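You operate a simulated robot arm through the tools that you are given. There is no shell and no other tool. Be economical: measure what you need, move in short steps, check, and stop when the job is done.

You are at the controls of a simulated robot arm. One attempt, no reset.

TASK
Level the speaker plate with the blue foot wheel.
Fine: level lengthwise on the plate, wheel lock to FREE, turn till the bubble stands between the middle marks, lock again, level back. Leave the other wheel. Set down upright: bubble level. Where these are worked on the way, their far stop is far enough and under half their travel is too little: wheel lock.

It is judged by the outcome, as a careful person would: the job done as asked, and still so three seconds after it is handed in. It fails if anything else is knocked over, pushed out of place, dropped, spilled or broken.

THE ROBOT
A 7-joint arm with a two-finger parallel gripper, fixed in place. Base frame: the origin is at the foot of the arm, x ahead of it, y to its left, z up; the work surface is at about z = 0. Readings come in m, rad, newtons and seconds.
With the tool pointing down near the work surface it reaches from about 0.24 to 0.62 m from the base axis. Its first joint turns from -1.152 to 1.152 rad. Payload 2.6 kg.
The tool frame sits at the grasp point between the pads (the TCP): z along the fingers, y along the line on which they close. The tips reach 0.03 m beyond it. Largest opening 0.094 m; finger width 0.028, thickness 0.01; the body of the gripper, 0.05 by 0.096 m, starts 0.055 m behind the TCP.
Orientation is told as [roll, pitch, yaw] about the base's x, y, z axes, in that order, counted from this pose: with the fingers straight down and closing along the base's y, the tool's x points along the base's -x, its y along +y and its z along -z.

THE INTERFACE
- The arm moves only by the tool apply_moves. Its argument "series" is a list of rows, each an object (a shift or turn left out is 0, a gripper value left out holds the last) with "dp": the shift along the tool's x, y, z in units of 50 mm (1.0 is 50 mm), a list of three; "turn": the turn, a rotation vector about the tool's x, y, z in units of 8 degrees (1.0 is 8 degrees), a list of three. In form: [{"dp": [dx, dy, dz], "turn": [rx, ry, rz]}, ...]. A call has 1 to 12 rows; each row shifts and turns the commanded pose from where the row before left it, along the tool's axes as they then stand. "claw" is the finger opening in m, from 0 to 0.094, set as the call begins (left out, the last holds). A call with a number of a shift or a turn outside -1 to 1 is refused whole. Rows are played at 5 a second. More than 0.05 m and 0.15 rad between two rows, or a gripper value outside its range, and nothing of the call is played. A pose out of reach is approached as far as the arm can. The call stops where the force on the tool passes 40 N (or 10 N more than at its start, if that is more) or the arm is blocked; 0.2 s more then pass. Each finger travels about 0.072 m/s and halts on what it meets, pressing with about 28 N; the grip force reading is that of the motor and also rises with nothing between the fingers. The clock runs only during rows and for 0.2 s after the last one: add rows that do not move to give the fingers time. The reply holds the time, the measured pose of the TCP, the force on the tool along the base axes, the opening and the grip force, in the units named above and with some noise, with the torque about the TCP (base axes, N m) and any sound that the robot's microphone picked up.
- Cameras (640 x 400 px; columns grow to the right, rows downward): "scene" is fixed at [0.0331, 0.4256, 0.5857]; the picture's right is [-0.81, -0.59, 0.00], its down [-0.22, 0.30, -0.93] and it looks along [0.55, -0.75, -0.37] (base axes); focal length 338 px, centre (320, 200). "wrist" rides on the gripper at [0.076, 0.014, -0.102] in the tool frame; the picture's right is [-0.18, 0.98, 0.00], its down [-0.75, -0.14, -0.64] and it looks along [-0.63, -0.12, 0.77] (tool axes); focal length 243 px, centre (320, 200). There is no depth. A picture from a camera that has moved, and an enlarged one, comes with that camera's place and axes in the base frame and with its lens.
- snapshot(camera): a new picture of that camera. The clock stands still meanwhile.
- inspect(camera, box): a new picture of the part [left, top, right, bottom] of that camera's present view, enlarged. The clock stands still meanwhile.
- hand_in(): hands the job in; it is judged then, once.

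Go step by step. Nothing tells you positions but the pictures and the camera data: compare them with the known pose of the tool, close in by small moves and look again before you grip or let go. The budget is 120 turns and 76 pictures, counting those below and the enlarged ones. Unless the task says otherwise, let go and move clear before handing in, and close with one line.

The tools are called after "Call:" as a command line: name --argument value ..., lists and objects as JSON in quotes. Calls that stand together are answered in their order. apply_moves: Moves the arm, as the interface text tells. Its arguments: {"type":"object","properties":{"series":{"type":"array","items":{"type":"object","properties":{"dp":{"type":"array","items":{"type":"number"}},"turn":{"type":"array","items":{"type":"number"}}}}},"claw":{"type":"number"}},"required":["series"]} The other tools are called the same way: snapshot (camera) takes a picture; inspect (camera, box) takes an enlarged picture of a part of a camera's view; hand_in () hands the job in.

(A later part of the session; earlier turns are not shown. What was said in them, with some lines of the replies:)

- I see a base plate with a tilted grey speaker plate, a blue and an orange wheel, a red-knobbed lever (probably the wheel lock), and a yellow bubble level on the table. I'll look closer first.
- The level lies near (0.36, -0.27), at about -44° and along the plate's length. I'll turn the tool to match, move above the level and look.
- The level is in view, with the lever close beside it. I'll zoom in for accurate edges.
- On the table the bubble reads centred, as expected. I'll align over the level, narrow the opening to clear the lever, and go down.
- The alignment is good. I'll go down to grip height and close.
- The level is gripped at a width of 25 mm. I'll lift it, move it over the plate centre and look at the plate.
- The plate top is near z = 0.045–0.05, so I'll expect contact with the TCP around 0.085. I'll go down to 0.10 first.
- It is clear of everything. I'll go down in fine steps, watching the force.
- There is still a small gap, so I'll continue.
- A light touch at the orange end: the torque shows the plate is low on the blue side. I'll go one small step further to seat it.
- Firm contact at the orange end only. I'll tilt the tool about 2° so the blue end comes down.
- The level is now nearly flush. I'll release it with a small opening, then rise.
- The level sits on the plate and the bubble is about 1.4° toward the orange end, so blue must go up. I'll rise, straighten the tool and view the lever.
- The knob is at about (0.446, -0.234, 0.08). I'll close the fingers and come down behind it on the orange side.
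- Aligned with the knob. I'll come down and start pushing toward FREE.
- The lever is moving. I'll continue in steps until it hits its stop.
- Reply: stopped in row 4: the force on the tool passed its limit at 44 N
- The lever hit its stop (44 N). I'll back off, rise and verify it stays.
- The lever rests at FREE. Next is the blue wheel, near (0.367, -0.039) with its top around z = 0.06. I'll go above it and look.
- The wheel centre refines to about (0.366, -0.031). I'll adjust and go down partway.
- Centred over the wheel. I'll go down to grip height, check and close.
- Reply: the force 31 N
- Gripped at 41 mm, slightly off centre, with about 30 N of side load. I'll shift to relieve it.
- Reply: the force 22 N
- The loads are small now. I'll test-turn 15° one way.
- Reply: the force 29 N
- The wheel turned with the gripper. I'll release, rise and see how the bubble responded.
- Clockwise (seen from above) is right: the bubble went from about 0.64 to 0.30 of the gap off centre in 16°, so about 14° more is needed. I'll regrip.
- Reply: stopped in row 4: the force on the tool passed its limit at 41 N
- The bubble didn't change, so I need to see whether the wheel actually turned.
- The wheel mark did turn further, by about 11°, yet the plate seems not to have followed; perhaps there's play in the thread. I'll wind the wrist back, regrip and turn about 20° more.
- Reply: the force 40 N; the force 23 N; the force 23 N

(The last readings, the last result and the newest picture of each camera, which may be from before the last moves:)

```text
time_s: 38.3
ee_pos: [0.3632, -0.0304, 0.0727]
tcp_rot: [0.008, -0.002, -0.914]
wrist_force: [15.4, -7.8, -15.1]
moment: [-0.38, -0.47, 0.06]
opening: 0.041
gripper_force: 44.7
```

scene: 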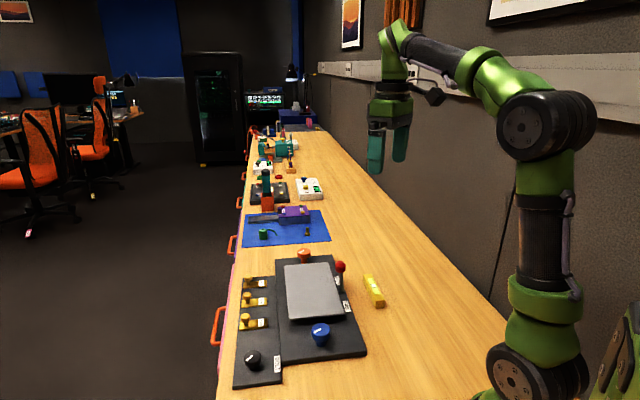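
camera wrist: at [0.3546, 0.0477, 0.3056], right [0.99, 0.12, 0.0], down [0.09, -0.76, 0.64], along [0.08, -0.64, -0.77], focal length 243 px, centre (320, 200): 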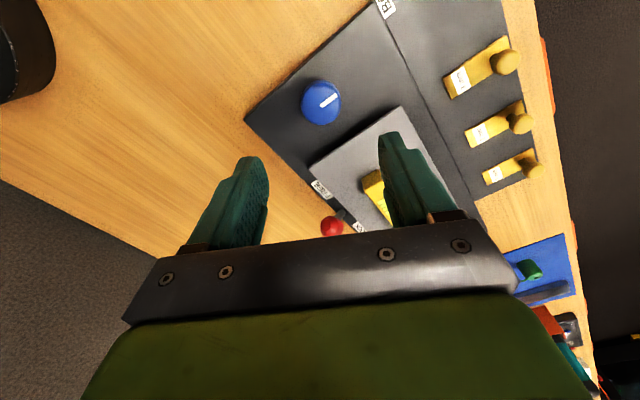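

Call:
apply_moves --series '[{"dp": [-0.03, 0.01, 0.02], "turn": [0, 0, 0.4]}, {"turn": [0, 0, 0.4]}, {"turn": [0, 0, 0.4]}, {}]'

Call:
inspect --camera "scene" --box '[270, 230, 390, 370]'

```text
time_s: 39.2
ee_pos: [0.3639, -0.03, 0.0733]
tcp_rot: [0.011, 0.0, -1.085]
wrist_force: [-1.6, 1.6, 2.8]
moment: [-0.14, -0.05, -0.04]
opening: 0.041
gripper_force: 45.5
stopped in row 4: the force on the tool passed its limit at 42 N (the readings are from after the stop); the commanded pose is now the measured one
```

```text
2.86 times, centred on (330, 300) of scene
camera zoom: at [0.0331, 0.4256, 0.5857], right [-0.81, -0.59, 0.0], down [-0.22, 0.3, -0.93], along [0.55, -0.75, -0.37], focal length 964 px, centre (291, -86)
```

zoom: 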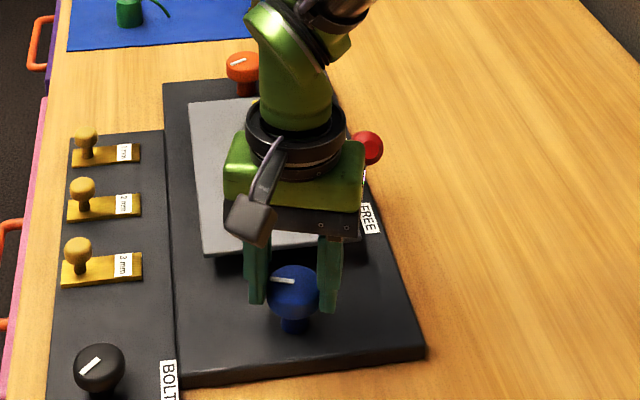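

Turned another 17° or so. I'll release and look.

Call:
apply_moves --claw 0.07 --series '[{}, {}, {"dp": [0, 0, -0.8]}, {"dp": [0, 0, -0.9]}, {"dp": [0, 0, -0.9]}, {}]'

Call:
inspect --camera "scene" --box '[305, 262, 345, 290]'

```text
time_s: 40.6
ee_pos: [0.365, -0.0276, 0.2025]
tcp_rot: [0.008, 0.002, -1.085]
wrist_force: [0.2, 0.1, 0.5]
moment: [0.0, 0.01, -0.03]
opening: 0.07
gripper_force: 0.1
```

```text
14.29 times, centred on (325, 276) of scene
camera zoom: at [0.0331, 0.4256, 0.5857], right [-0.81, -0.59, 0.0], down [-0.22, 0.3, -0.93], along [0.55, -0.75, -0.37], focal length 4821 px, centre (249, -886)
```

zoom: 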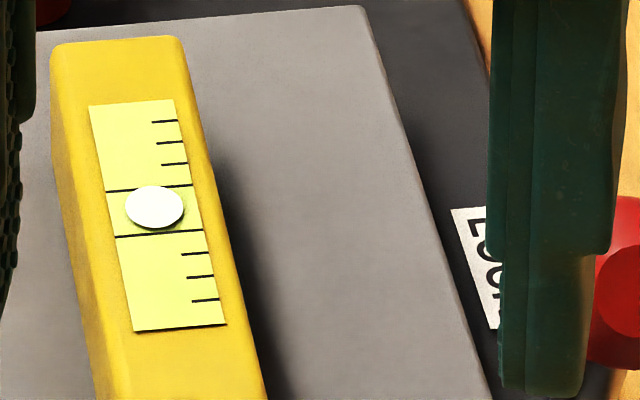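

The bubble is nearly centred, about 9% of the gap short. I need roughly 6–7° more, so I'll regrip.

Call:
apply_moves --series '[{"dp": [-0.03, -0.04, 0.8]}, {"dp": [0, 0, 0.9]}, {"dp": [0, 0, 0.88]}, {}]'

Call:
apply_moves --claw 0.0 --series '[{}, {}, {}, {}]'

```text
time_s: 41.6
ee_pos: [0.3632, -0.0332, 0.0702]
tcp_rot: [0.009, 0.0, -1.085]
wrist_force: [0.2, -0.7, -0.8]
moment: [0.04, 0.0, 0.02]
opening: 0.0698
gripper_force: 0.0
```

```text
time_s: 42.6
ee_pos: [0.3654, -0.0338, 0.0708]
tcp_rot: [0.017, -0.001, -1.081]
wrist_force: [27.9, 12.7, -13.7]
moment: [0.41, -0.84, 0.13]
opening: 0.0413
gripper_force: 45.1
```

Call:
apply_moves --series '[{"dp": [0, 0.05, 0]}, {"dp": [0, 0.02, 0.01]}, {}]'

Call:
apply_moves --series '[{"turn": [0, 0, 0.4]}, {"turn": [0, 0, 0.4]}, {}]'

Call:
apply_moves --claw 0.07 --series '[{}, {}, {"dp": [0, 0, -0.8]}, {"dp": [0, 0, -0.9]}, {"dp": [0, 0, -0.9]}, {}]'

Call:
inspect --camera "scene" --box '[305, 262, 345, 290]'

```text
time_s: 43.4
ee_pos: [0.3661, -0.0325, 0.0718]
tcp_rot: [0.005, 0.0, -1.088]
wrist_force: [-0.5, 0.3, -0.9]
moment: [-0.29, -0.2, -0.01]
opening: 0.0413
gripper_force: 44.9
```

```text
time_s: 44.2
ee_pos: [0.3663, -0.0325, 0.0716]
tcp_rot: [0.008, 0.001, -1.196]
wrist_force: [4.6, -4.5, -22.0]
moment: [-0.65, -0.33, 0.0]
opening: 0.0414
gripper_force: 44.9
```

```text
time_s: 45.6
ee_pos: [0.364, -0.0309, 0.2044]
tcp_rot: [0.009, 0.002, -1.196]
wrist_force: [-0.7, 0.3, 0.3]
moment: [0.01, 0.02, 0.04]
opening: 0.0701
gripper_force: 0.0
```

```text
14.29 times, centred on (325, 276) of scene
camera zoom: at [0.0331, 0.4256, 0.5857], right [-0.81, -0.59, 0.0], down [-0.22, 0.3, -0.93], along [0.55, -0.75, -0.37], focal length 4821 px, centre (249, -886)
```

zoom: 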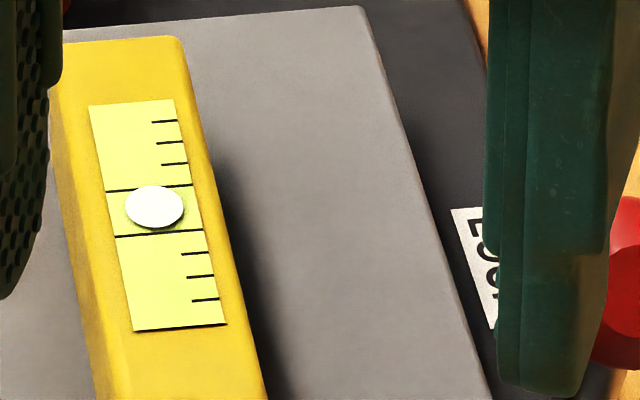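

Call:
inspect --camera "scene" --box '[305, 315, 345, 345]'

```text
13.33 times, centred on (325, 330) of scene
camera zoom: at [0.0331, 0.4256, 0.5857], right [-0.81, -0.59, 0.0], down [-0.22, 0.3, -0.93], along [0.55, -0.75, -0.37], focal length 4500 px, centre (253, -1533)
```

zoom: 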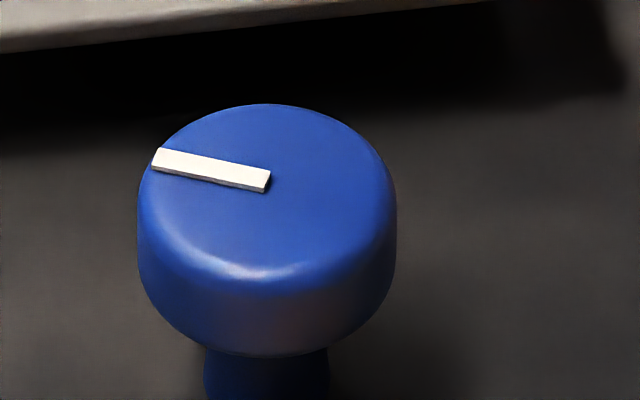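

The wheel has truly turned 53° in total, so the plate follows with lag or steps. I'll turn another 5° and check.

Call:
apply_moves --series '[{"dp": [0, 0, 0.8]}, {"dp": [0, 0, 0.9]}, {"dp": [0, 0, 0.9]}, {}]'

Call:
apply_moves --claw 0.0 --series '[{}, {}, {}, {}]'

```text
time_s: 46.6
ee_pos: [0.3631, -0.0311, 0.076]
tcp_rot: [0.01, 0.0, -1.196]
wrist_force: [-1.1, 0.5, 0.6]
moment: [0.02, 0.01, -0.02]
opening: 0.0699
gripper_force: 0.0
```

```text
time_s: 47.6
ee_pos: [0.3659, -0.0303, 0.0755]
tcp_rot: [0.013, 0.001, -1.194]
wrist_force: [15.7, 4.1, -10.3]
moment: [0.14, -0.44, 0.08]
opening: 0.0406
gripper_force: 44.7
```

Call:
apply_moves --series '[{"dp": [0, 0.03, 0], "turn": [0, 0, 0.3]}, {"turn": [0, 0, 0.35]}, {}]'

Call:
apply_moves --claw 0.07 --series '[{}, {}, {"dp": [0, 0, -0.8]}, {"dp": [0, 0, -0.9]}, {"dp": [0, 0, -0.9]}, {}]'

Call:
inspect --camera "scene" --box '[305, 262, 345, 290]'

```text
time_s: 48.6
ee_pos: [0.3661, -0.0301, 0.0756]
tcp_rot: [0.008, 0.003, -1.292]
wrist_force: [-1.1, 0.8, 2.0]
moment: [-0.33, -0.03, 0.0]
opening: 0.0406
gripper_force: 44.4
stopped in row 3: the force on the tool passed its limit at 41 N (the readings are from after the stop); the commanded pose is now the measured one
```

```text
time_s: 50.0
ee_pos: [0.367, -0.0314, 0.2079]
tcp_rot: [0.009, 0.002, -1.288]
wrist_force: [0.2, -0.3, 0.0]
moment: [0.0, 0.0, -0.02]
opening: 0.07
gripper_force: 0.2
```

```text
14.29 times, centred on (325, 276) of scene
camera zoom: at [0.0331, 0.4256, 0.5857], right [-0.81, -0.59, 0.0], down [-0.22, 0.3, -0.93], along [0.55, -0.75, -0.37], focal length 4821 px, centre (249, -886)
```

zoom: 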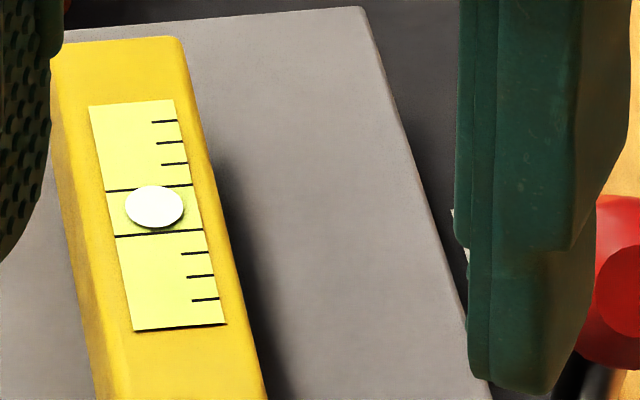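

The bubble is unchanged at this resolution. I'll get a precise look with the wrist camera from directly above the level.

Call:
apply_moves --series '[{"turn": [0, 0, -0.9]}, {"turn": [0, 0, -0.9]}, {"turn": [0, 0, -0.9]}, {"turn": [0, 0, -0.85]}, {"dp": [-0.9, 0, 0]}, {"dp": [-0.9, 0, 0]}, {"dp": [-0.9, 0, 0]}, {"dp": [-0.3, 0, 0.6]}, {}]'

Call:
snapshot --camera "wrist"

```text
time_s: 52.0
ee_pos: [0.4703, -0.1375, 0.177]
tcp_rot: [0.009, 0.001, -0.795]
wrist_force: [-0.2, 0.3, -0.7]
moment: [0.0, -0.02, 0.0]
opening: 0.07
gripper_force: 0.1
```

```text
29 pictures are left
camera wrist: at [0.4255, -0.0744, 0.2786], right [0.83, 0.56, 0.01], down [0.42, -0.64, 0.64], along [0.36, -0.53, -0.77], focal length 243 px, centre (320, 200)
```

wrist: 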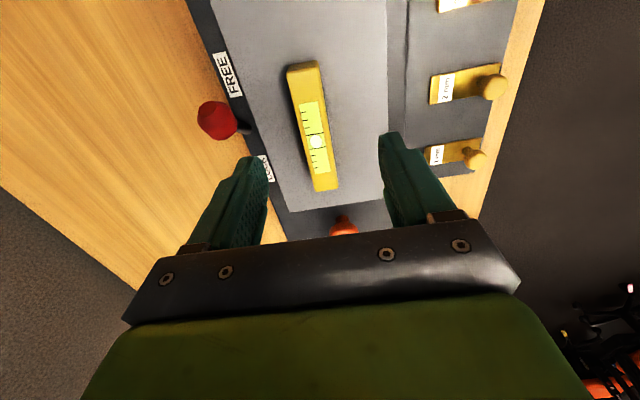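

Call:
inspect --camera "wrist" --box '[285, 90, 350, 180]'

```text
4.44 times, centred on (318, 135) of wrist
camera zoom: at [0.4255, -0.0744, 0.2786], right [0.83, 0.56, 0.01], down [0.42, -0.64, 0.64], along [0.36, -0.53, -0.77], focal length 1078 px, centre (331, 489)
```

zoom: 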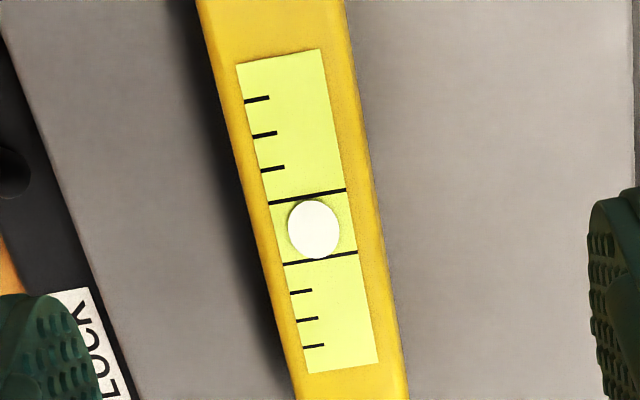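

From above, the bubble sits centred between the middle marks, matching its reading on the level table. Next I'll push the lock lever back to LOCK, approaching from the blue side.

Call:
apply_moves --claw 0.0 --series '[{"dp": [0.54, -0.5, 0]}, {"dp": [0.54, -0.6, 0]}, {"dp": [0, -0.62, 0]}, {"dp": [0, 0, 0.7]}, {}]'

Call:
inspect --camera "scene" --box '[280, 220, 400, 340]'

Call:
snapshot --camera "wrist"

```text
time_s: 53.2
ee_pos: [0.3704, -0.1579, 0.1387]
tcp_rot: [0.009, 0.0, -0.794]
wrist_force: [0.8, 0.0, -0.7]
moment: [-0.02, -0.02, -0.02]
opening: 0.0
gripper_force: 28.0
```

```text
3.33 times, centred on (340, 280) of scene
camera zoom: at [0.0331, 0.4256, 0.5857], right [-0.81, -0.59, 0.0], down [-0.22, 0.3, -0.93], along [0.55, -0.75, -0.37], focal length 1125 px, centre (253, -67)
```

zoom: 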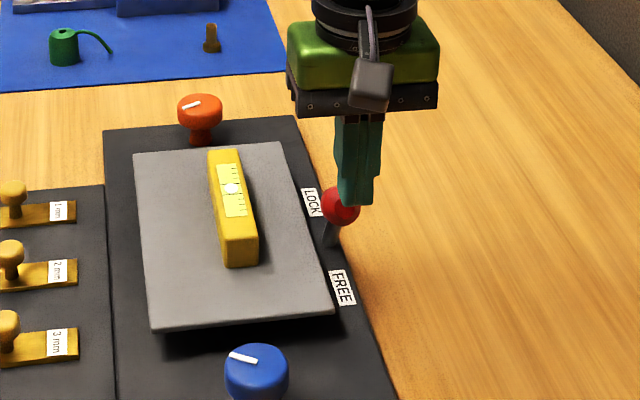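

```text
26 pictures are left
camera wrist: at [0.3257, -0.0949, 0.2421], right [0.83, 0.56, 0.01], down [0.42, -0.64, 0.64], along [0.36, -0.53, -0.77], focal length 243 px, centre (320, 200)
```

wrist: 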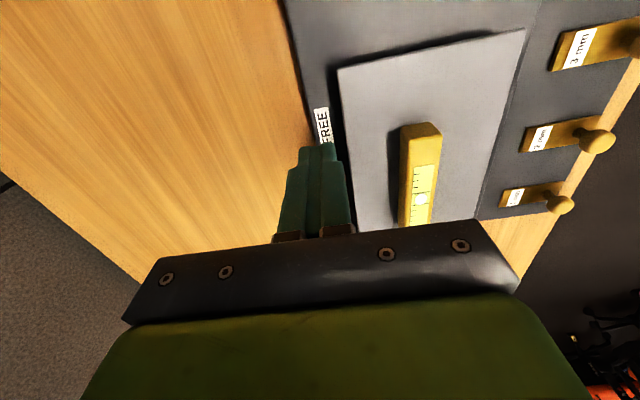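

There is about 14 mm of clearance on the blue side. I'll come down, then push toward LOCK.

Call:
apply_moves --series '[{"dp": [0, 0, 0.5]}, {"dp": [0, 0, 0.42]}, {"dp": [-0.2, 0, 0]}, {"dp": [-0.2, 0, 0]}, {"dp": [-0.2, 0, 0]}]'

Call:
inspect --camera "scene" --box '[280, 220, 400, 340]'

```text
time_s: 54.4
ee_pos: [0.3939, -0.181, 0.0932]
tcp_rot: [0.007, 0.0, -0.792]
wrist_force: [-0.1, 0.3, 0.3]
moment: [0.01, 0.0, -0.01]
opening: 0.0002
gripper_force: 27.9
```

```text
3.33 times, centred on (340, 280) of scene
camera zoom: at [0.0331, 0.4256, 0.5857], right [-0.81, -0.59, 0.0], down [-0.22, 0.3, -0.93], along [0.55, -0.75, -0.37], focal length 1125 px, centre (253, -67)
```

zoom: 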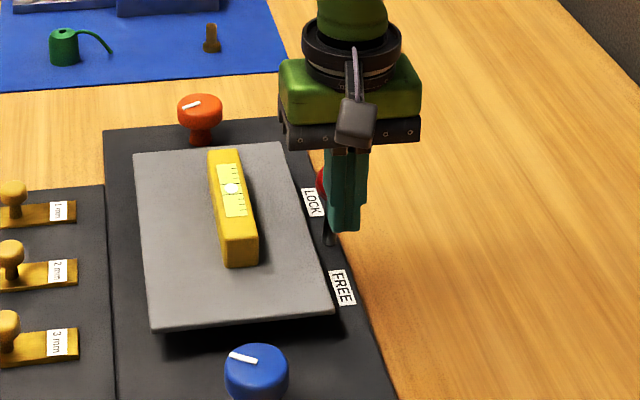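

Call:
apply_moves --series '[{"dp": [-0.2, 0, 0]}, {"dp": [-0.2, 0, 0]}, {"dp": [-0.2, 0, 0]}, {"dp": [-0.15, 0, 0]}, {"dp": [-0.1, 0, 0]}, {"dp": [-0.1, 0, 0]}, {"dp": [-0.1, 0, 0]}, {"dp": [-0.1, 0, 0]}]'

Call:
inspect --camera "scene" --box '[280, 220, 400, 340]'

```text
time_s: 56.2
ee_pos: [0.4289, -0.2171, 0.0917]
tcp_rot: [0.009, 0.019, -0.803]
wrist_force: [-4.1, 1.8, 1.4]
moment: [0.07, 0.06, -0.05]
opening: 0.0001
gripper_force: 28.1
stopped in row 8: the force on the tool passed its limit at 47 N (the readings are from after the stop); the commanded pose is now the measured one
```

```text
3.33 times, centred on (340, 280) of scene
camera zoom: at [0.0331, 0.4256, 0.5857], right [-0.81, -0.59, 0.0], down [-0.22, 0.3, -0.93], along [0.55, -0.75, -0.37], focal length 1125 px, centre (253, -67)
```

zoom: 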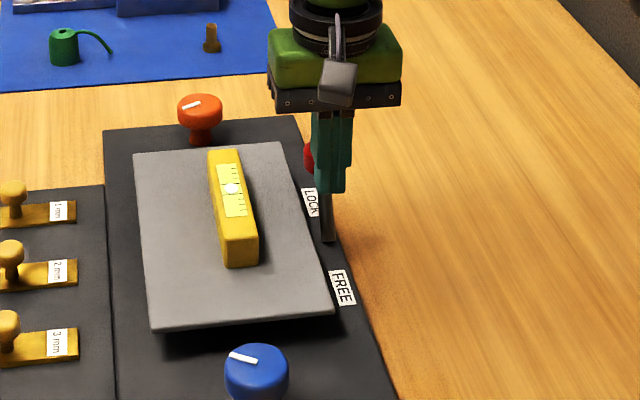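

It hit the LOCK stop. I'll back off, rise and inspect the lever and bubble.

Call:
apply_moves --series '[{"dp": [0.3, 0, 0], "turn": [0, -0.13, -0.05]}, {"dp": [0, 0, -0.9]}, {"dp": [0, 0, -0.9]}, {"dp": [-0.4, 0.5, -0.3]}, {"dp": [-0.4, 0.7, 0]}, {"dp": [0, 0.5, 0]}, {}]'

Call:
snapshot --camera "wrist"

Call:
inspect --camera "scene" --box '[280, 240, 370, 340]'

```text
time_s: 57.8
ee_pos: [0.5073, -0.177, 0.1978]
tcp_rot: [0.009, 0.001, -0.795]
wrist_force: [-0.4, 0.5, 0.0]
moment: [0.01, -0.01, 0.02]
opening: 0.0
gripper_force: 27.8
```

```text
23 pictures are left
camera wrist: at [0.4616, -0.1143, 0.3001], right [0.83, 0.56, 0.01], down [0.42, -0.64, 0.64], along [0.36, -0.53, -0.77], focal length 243 px, centre (320, 200)
```

wrist: 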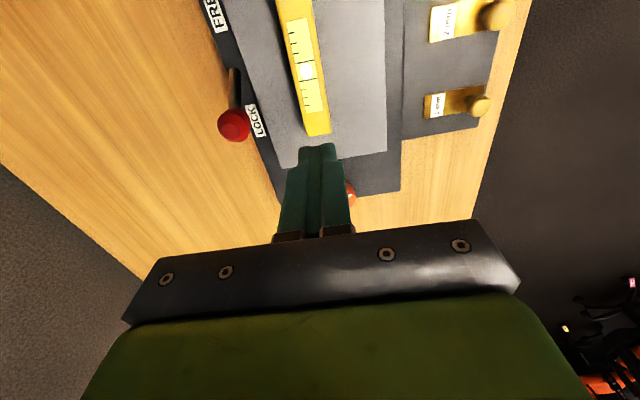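

```text
4.00 times, centred on (325, 290) of scene
camera zoom: at [0.0331, 0.4256, 0.5857], right [-0.81, -0.59, 0.0], down [-0.22, 0.3, -0.93], along [0.55, -0.75, -0.37], focal length 1350 px, centre (300, -160)
```

zoom: 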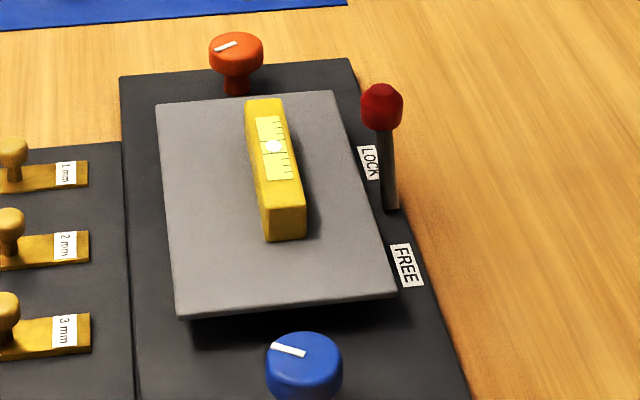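

Call:
inspect --camera "scene" --box '[305, 262, 345, 290]'

Call:
inspect --camera "wrist" --box '[270, 10, 345, 120]'

```text
14.29 times, centred on (325, 276) of scene
camera zoom: at [0.0331, 0.4256, 0.5857], right [-0.81, -0.59, 0.0], down [-0.22, 0.3, -0.93], along [0.55, -0.75, -0.37], focal length 4821 px, centre (249, -886)
```

zoom: 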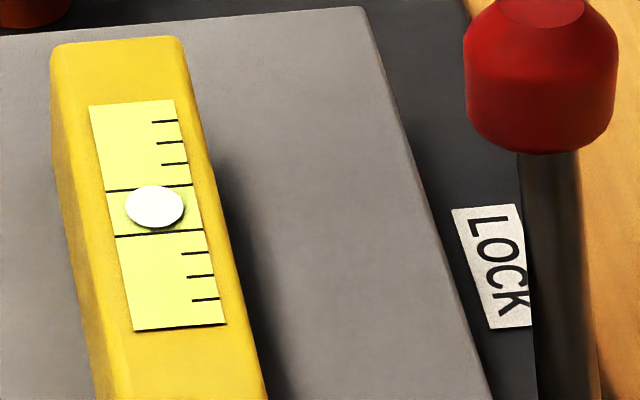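

```text
3.64 times, centred on (308, 65) of wrist
camera zoom: at [0.4616, -0.1143, 0.3001], right [0.83, 0.56, 0.01], down [0.42, -0.64, 0.64], along [0.36, -0.53, -0.77], focal length 882 px, centre (366, 691)
```

zoom: 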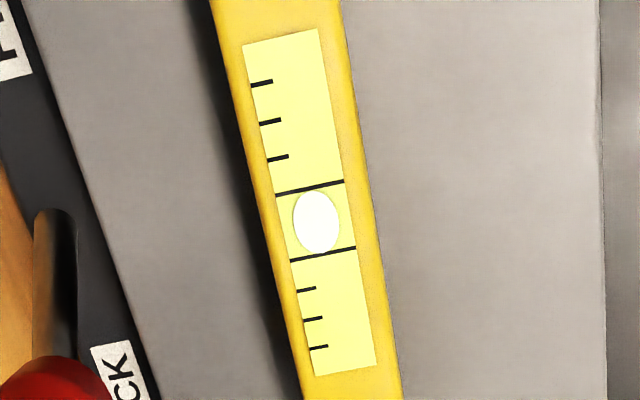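

The bubble is centred in both views and the lever is at LOCK. Next I'll pick the level up, starting by opening and coming down over it.

Call:
apply_moves --claw 0.045 --series '[{"dp": [0.7, -0.1, 0], "turn": [0.045, -0.045, 0]}, {"dp": [0, 0, 0.7]}, {"dp": [0, 0, 0.6]}, {}]'

Call:
snapshot --camera "wrist"

```text
time_s: 58.8
ee_pos: [0.4769, -0.1528, 0.1333]
tcp_rot: [0.001, -0.007, -0.795]
wrist_force: [-0.2, 0.6, 0.4]
moment: [0.01, -0.01, 0.0]
opening: 0.045
gripper_force: 0.0
```

```text
19 pictures are left
camera wrist: at [0.4327, -0.0878, 0.2344], right [0.83, 0.56, 0.0], down [0.42, -0.63, 0.65], along [0.36, -0.54, -0.76], focal length 243 px, centre (320, 200)
```

wrist: 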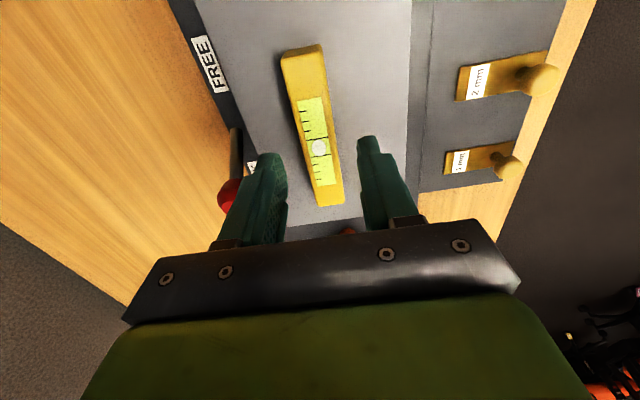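

Call:
apply_moves --series '[{"dp": [-0.07, 0, 0.5], "turn": [0.035, 0.035, 0]}, {"dp": [0, 0, 0.3]}, {"dp": [0, 0, 0.2]}, {}]'

Call:
inspect --camera "scene" --box '[290, 240, 350, 300]'

```text
time_s: 59.8
ee_pos: [0.4802, -0.1567, 0.0832]
tcp_rot: [-0.005, -0.004, -0.793]
wrist_force: [-0.6, 0.2, 0.5]
moment: [-0.02, -0.02, 0.02]
opening: 0.0451
gripper_force: 0.1
```

```text
6.67 times, centred on (320, 270) of scene
camera zoom: at [0.0331, 0.4256, 0.5857], right [-0.81, -0.59, 0.0], down [-0.22, 0.3, -0.93], along [0.55, -0.75, -0.37], focal length 2250 px, centre (320, -267)
```

zoom: 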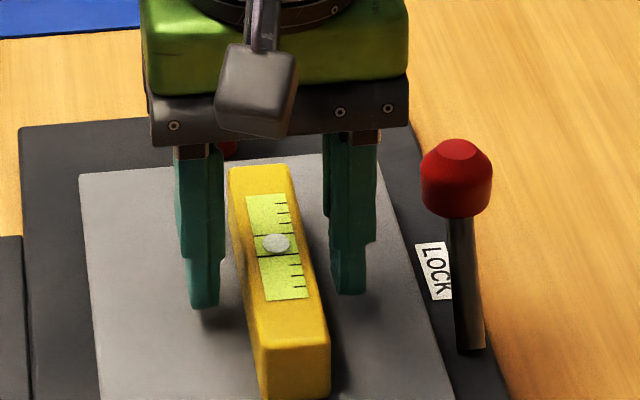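

Call:
apply_moves --series '[{"dp": [0, 0.04, 0]}, {}]'

Call:
apply_moves --claw 0.0 --series '[{}, {}, {}]'

Call:
apply_moves --series '[{"dp": [0, 0, -0.2]}, {"dp": [0, 0, -0.6]}, {"dp": [0, 0, -0.8]}, {"dp": [0, 0, -0.8]}, {"dp": [0, -0.8, 0]}, {"dp": [0, -0.8, 0]}, {"dp": [0, -0.8, 0]}, {"dp": [0, -0.8, 0]}, {}]'

Call:
inspect --camera "scene" --box '[240, 190, 440, 360]'

```text
time_s: 60.4
ee_pos: [0.4819, -0.1557, 0.0842]
tcp_rot: [-0.003, -0.002, -0.794]
wrist_force: [0.0, -0.7, 0.1]
moment: [-0.02, 0.0, -0.02]
opening: 0.0451
gripper_force: 0.1
```

```text
time_s: 61.2
ee_pos: [0.4815, -0.156, 0.0834]
tcp_rot: [-0.005, -0.001, -0.795]
wrist_force: [0.7, -0.7, 0.4]
moment: [-0.01, 0.0, -0.03]
opening: 0.0255
gripper_force: 28.0
```

```text
time_s: 63.2
ee_pos: [0.3697, -0.2664, 0.2059]
tcp_rot: [-0.003, -0.003, -0.794]
wrist_force: [0.3, -0.5, -1.3]
moment: [0.03, -0.01, 0.01]
opening: 0.0253
gripper_force: 27.9
```

```text
2.35 times, centred on (340, 275) of scene
camera zoom: at [0.0331, 0.4256, 0.5857], right [-0.81, -0.59, 0.0], down [-0.22, 0.3, -0.93], along [0.55, -0.75, -0.37], focal length 794 px, centre (273, 24)
```

zoom: 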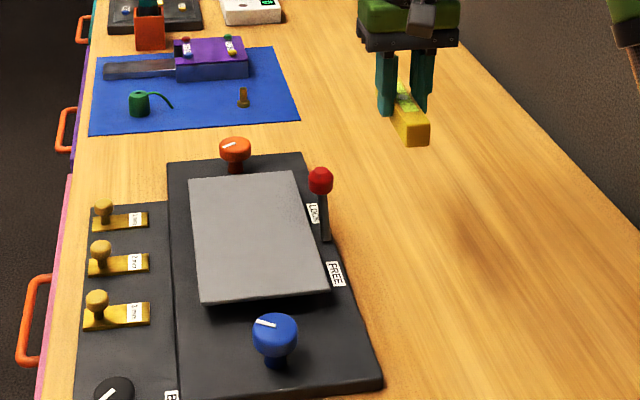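

The level is lifted. I'll move over its original spot and go down close to the table.

Call:
apply_moves --series '[{"dp": [0.01, -0.15, 0.6]}, {"dp": [0, 0, 0.8]}, {"dp": [0, 0, 0.8]}, {"dp": [0, 0, 0.7]}, {"dp": [0, 0, 0.25]}, {}]'

```text
time_s: 64.6
ee_pos: [0.3635, -0.2719, 0.0452]
tcp_rot: [-0.004, -0.002, -0.795]
wrist_force: [0.2, -0.9, -0.6]
moment: [-0.02, 0.01, 0.01]
opening: 0.0253
gripper_force: 28.3
```

Call:
apply_moves --series '[{"dp": [0, 0, 0.04]}, {"dp": [0, 0, 0.04]}, {}]'

Call:
inspect --camera "scene" --box '[340, 220, 410, 310]'

```text
time_s: 65.4
ee_pos: [0.3618, -0.274, 0.0411]
tcp_rot: [-0.004, -0.002, -0.794]
wrist_force: [-0.1, 0.3, -0.7]
moment: [-0.04, 0.01, -0.02]
opening: 0.0255
gripper_force: 28.1
```

```text
4.44 times, centred on (375, 265) of scene
camera zoom: at [0.0331, 0.4256, 0.5857], right [-0.81, -0.59, 0.0], down [-0.22, 0.3, -0.93], along [0.55, -0.75, -0.37], focal length 1500 px, centre (76, -89)
```

zoom: 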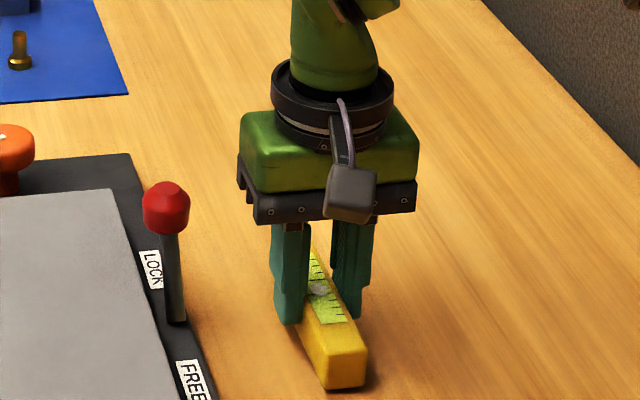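

Call:
apply_moves --series '[{"dp": [0, 0.03, 0.02]}, {"dp": [0, 0, 0.02]}, {}]'

```text
time_s: 66.2
ee_pos: [0.3633, -0.2713, 0.0405]
tcp_rot: [-0.004, -0.001, -0.793]
wrist_force: [-0.5, -0.2, -1.7]
moment: [0.0, 0.02, 0.01]
opening: 0.0254
gripper_force: 27.9
```

Call:
apply_moves --series '[{"dp": [0, 0, 0.02]}, {"dp": [0, 0, 0.02]}, {}]'

```text
time_s: 67.0
ee_pos: [0.3632, -0.2716, 0.0394]
tcp_rot: [0.0, -0.005, -0.794]
wrist_force: [-2.5, 2.4, 10.2]
moment: [-0.12, -0.21, 0.02]
opening: 0.0254
gripper_force: 28.2
```

The level has touched the table, at about 10 N. I'll release, rise and check.

Call:
apply_moves --claw 0.05 --series '[{}, {}, {"dp": [0, 0, -0.3]}, {"dp": [0, 0, -0.8]}, {"dp": [0, 0, -0.9]}, {"dp": [0, 0, -0.9]}, {}]'

Call:
snapshot --camera "scene"

Call:
inspect --camera "scene" --box '[220, 230, 400, 390]'

```text
time_s: 68.6
ee_pos: [0.3615, -0.2709, 0.1863]
tcp_rot: [-0.003, -0.001, -0.794]
wrist_force: [1.5, -0.5, -0.4]
moment: [0.02, -0.03, -0.04]
opening: 0.0499
gripper_force: 0.0
```

```text
15 pictures are left
```

scene: 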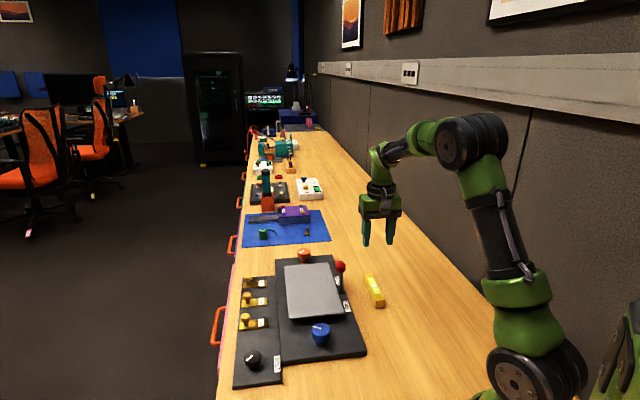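

```text
2.50 times, centred on (310, 310) of scene
camera zoom: at [0.0331, 0.4256, 0.5857], right [-0.81, -0.59, 0.0], down [-0.22, 0.3, -0.93], along [0.55, -0.75, -0.37], focal length 844 px, centre (345, -75)
```

zoom: 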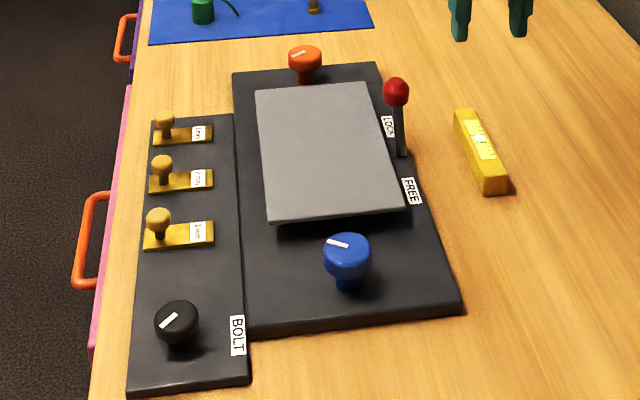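

The level is back upright in its original place, the lever is at LOCK, the orange wheel is untouched and the arm is clear. I'll hand in.

Call:
hand_in

```text
The job is handed in.
```

The speaker plate is levelled with the blue wheel: the bubble stands between the middle marks, the wheel lock is back at LOCK, the level is back upright on the table, and the job is handed in.
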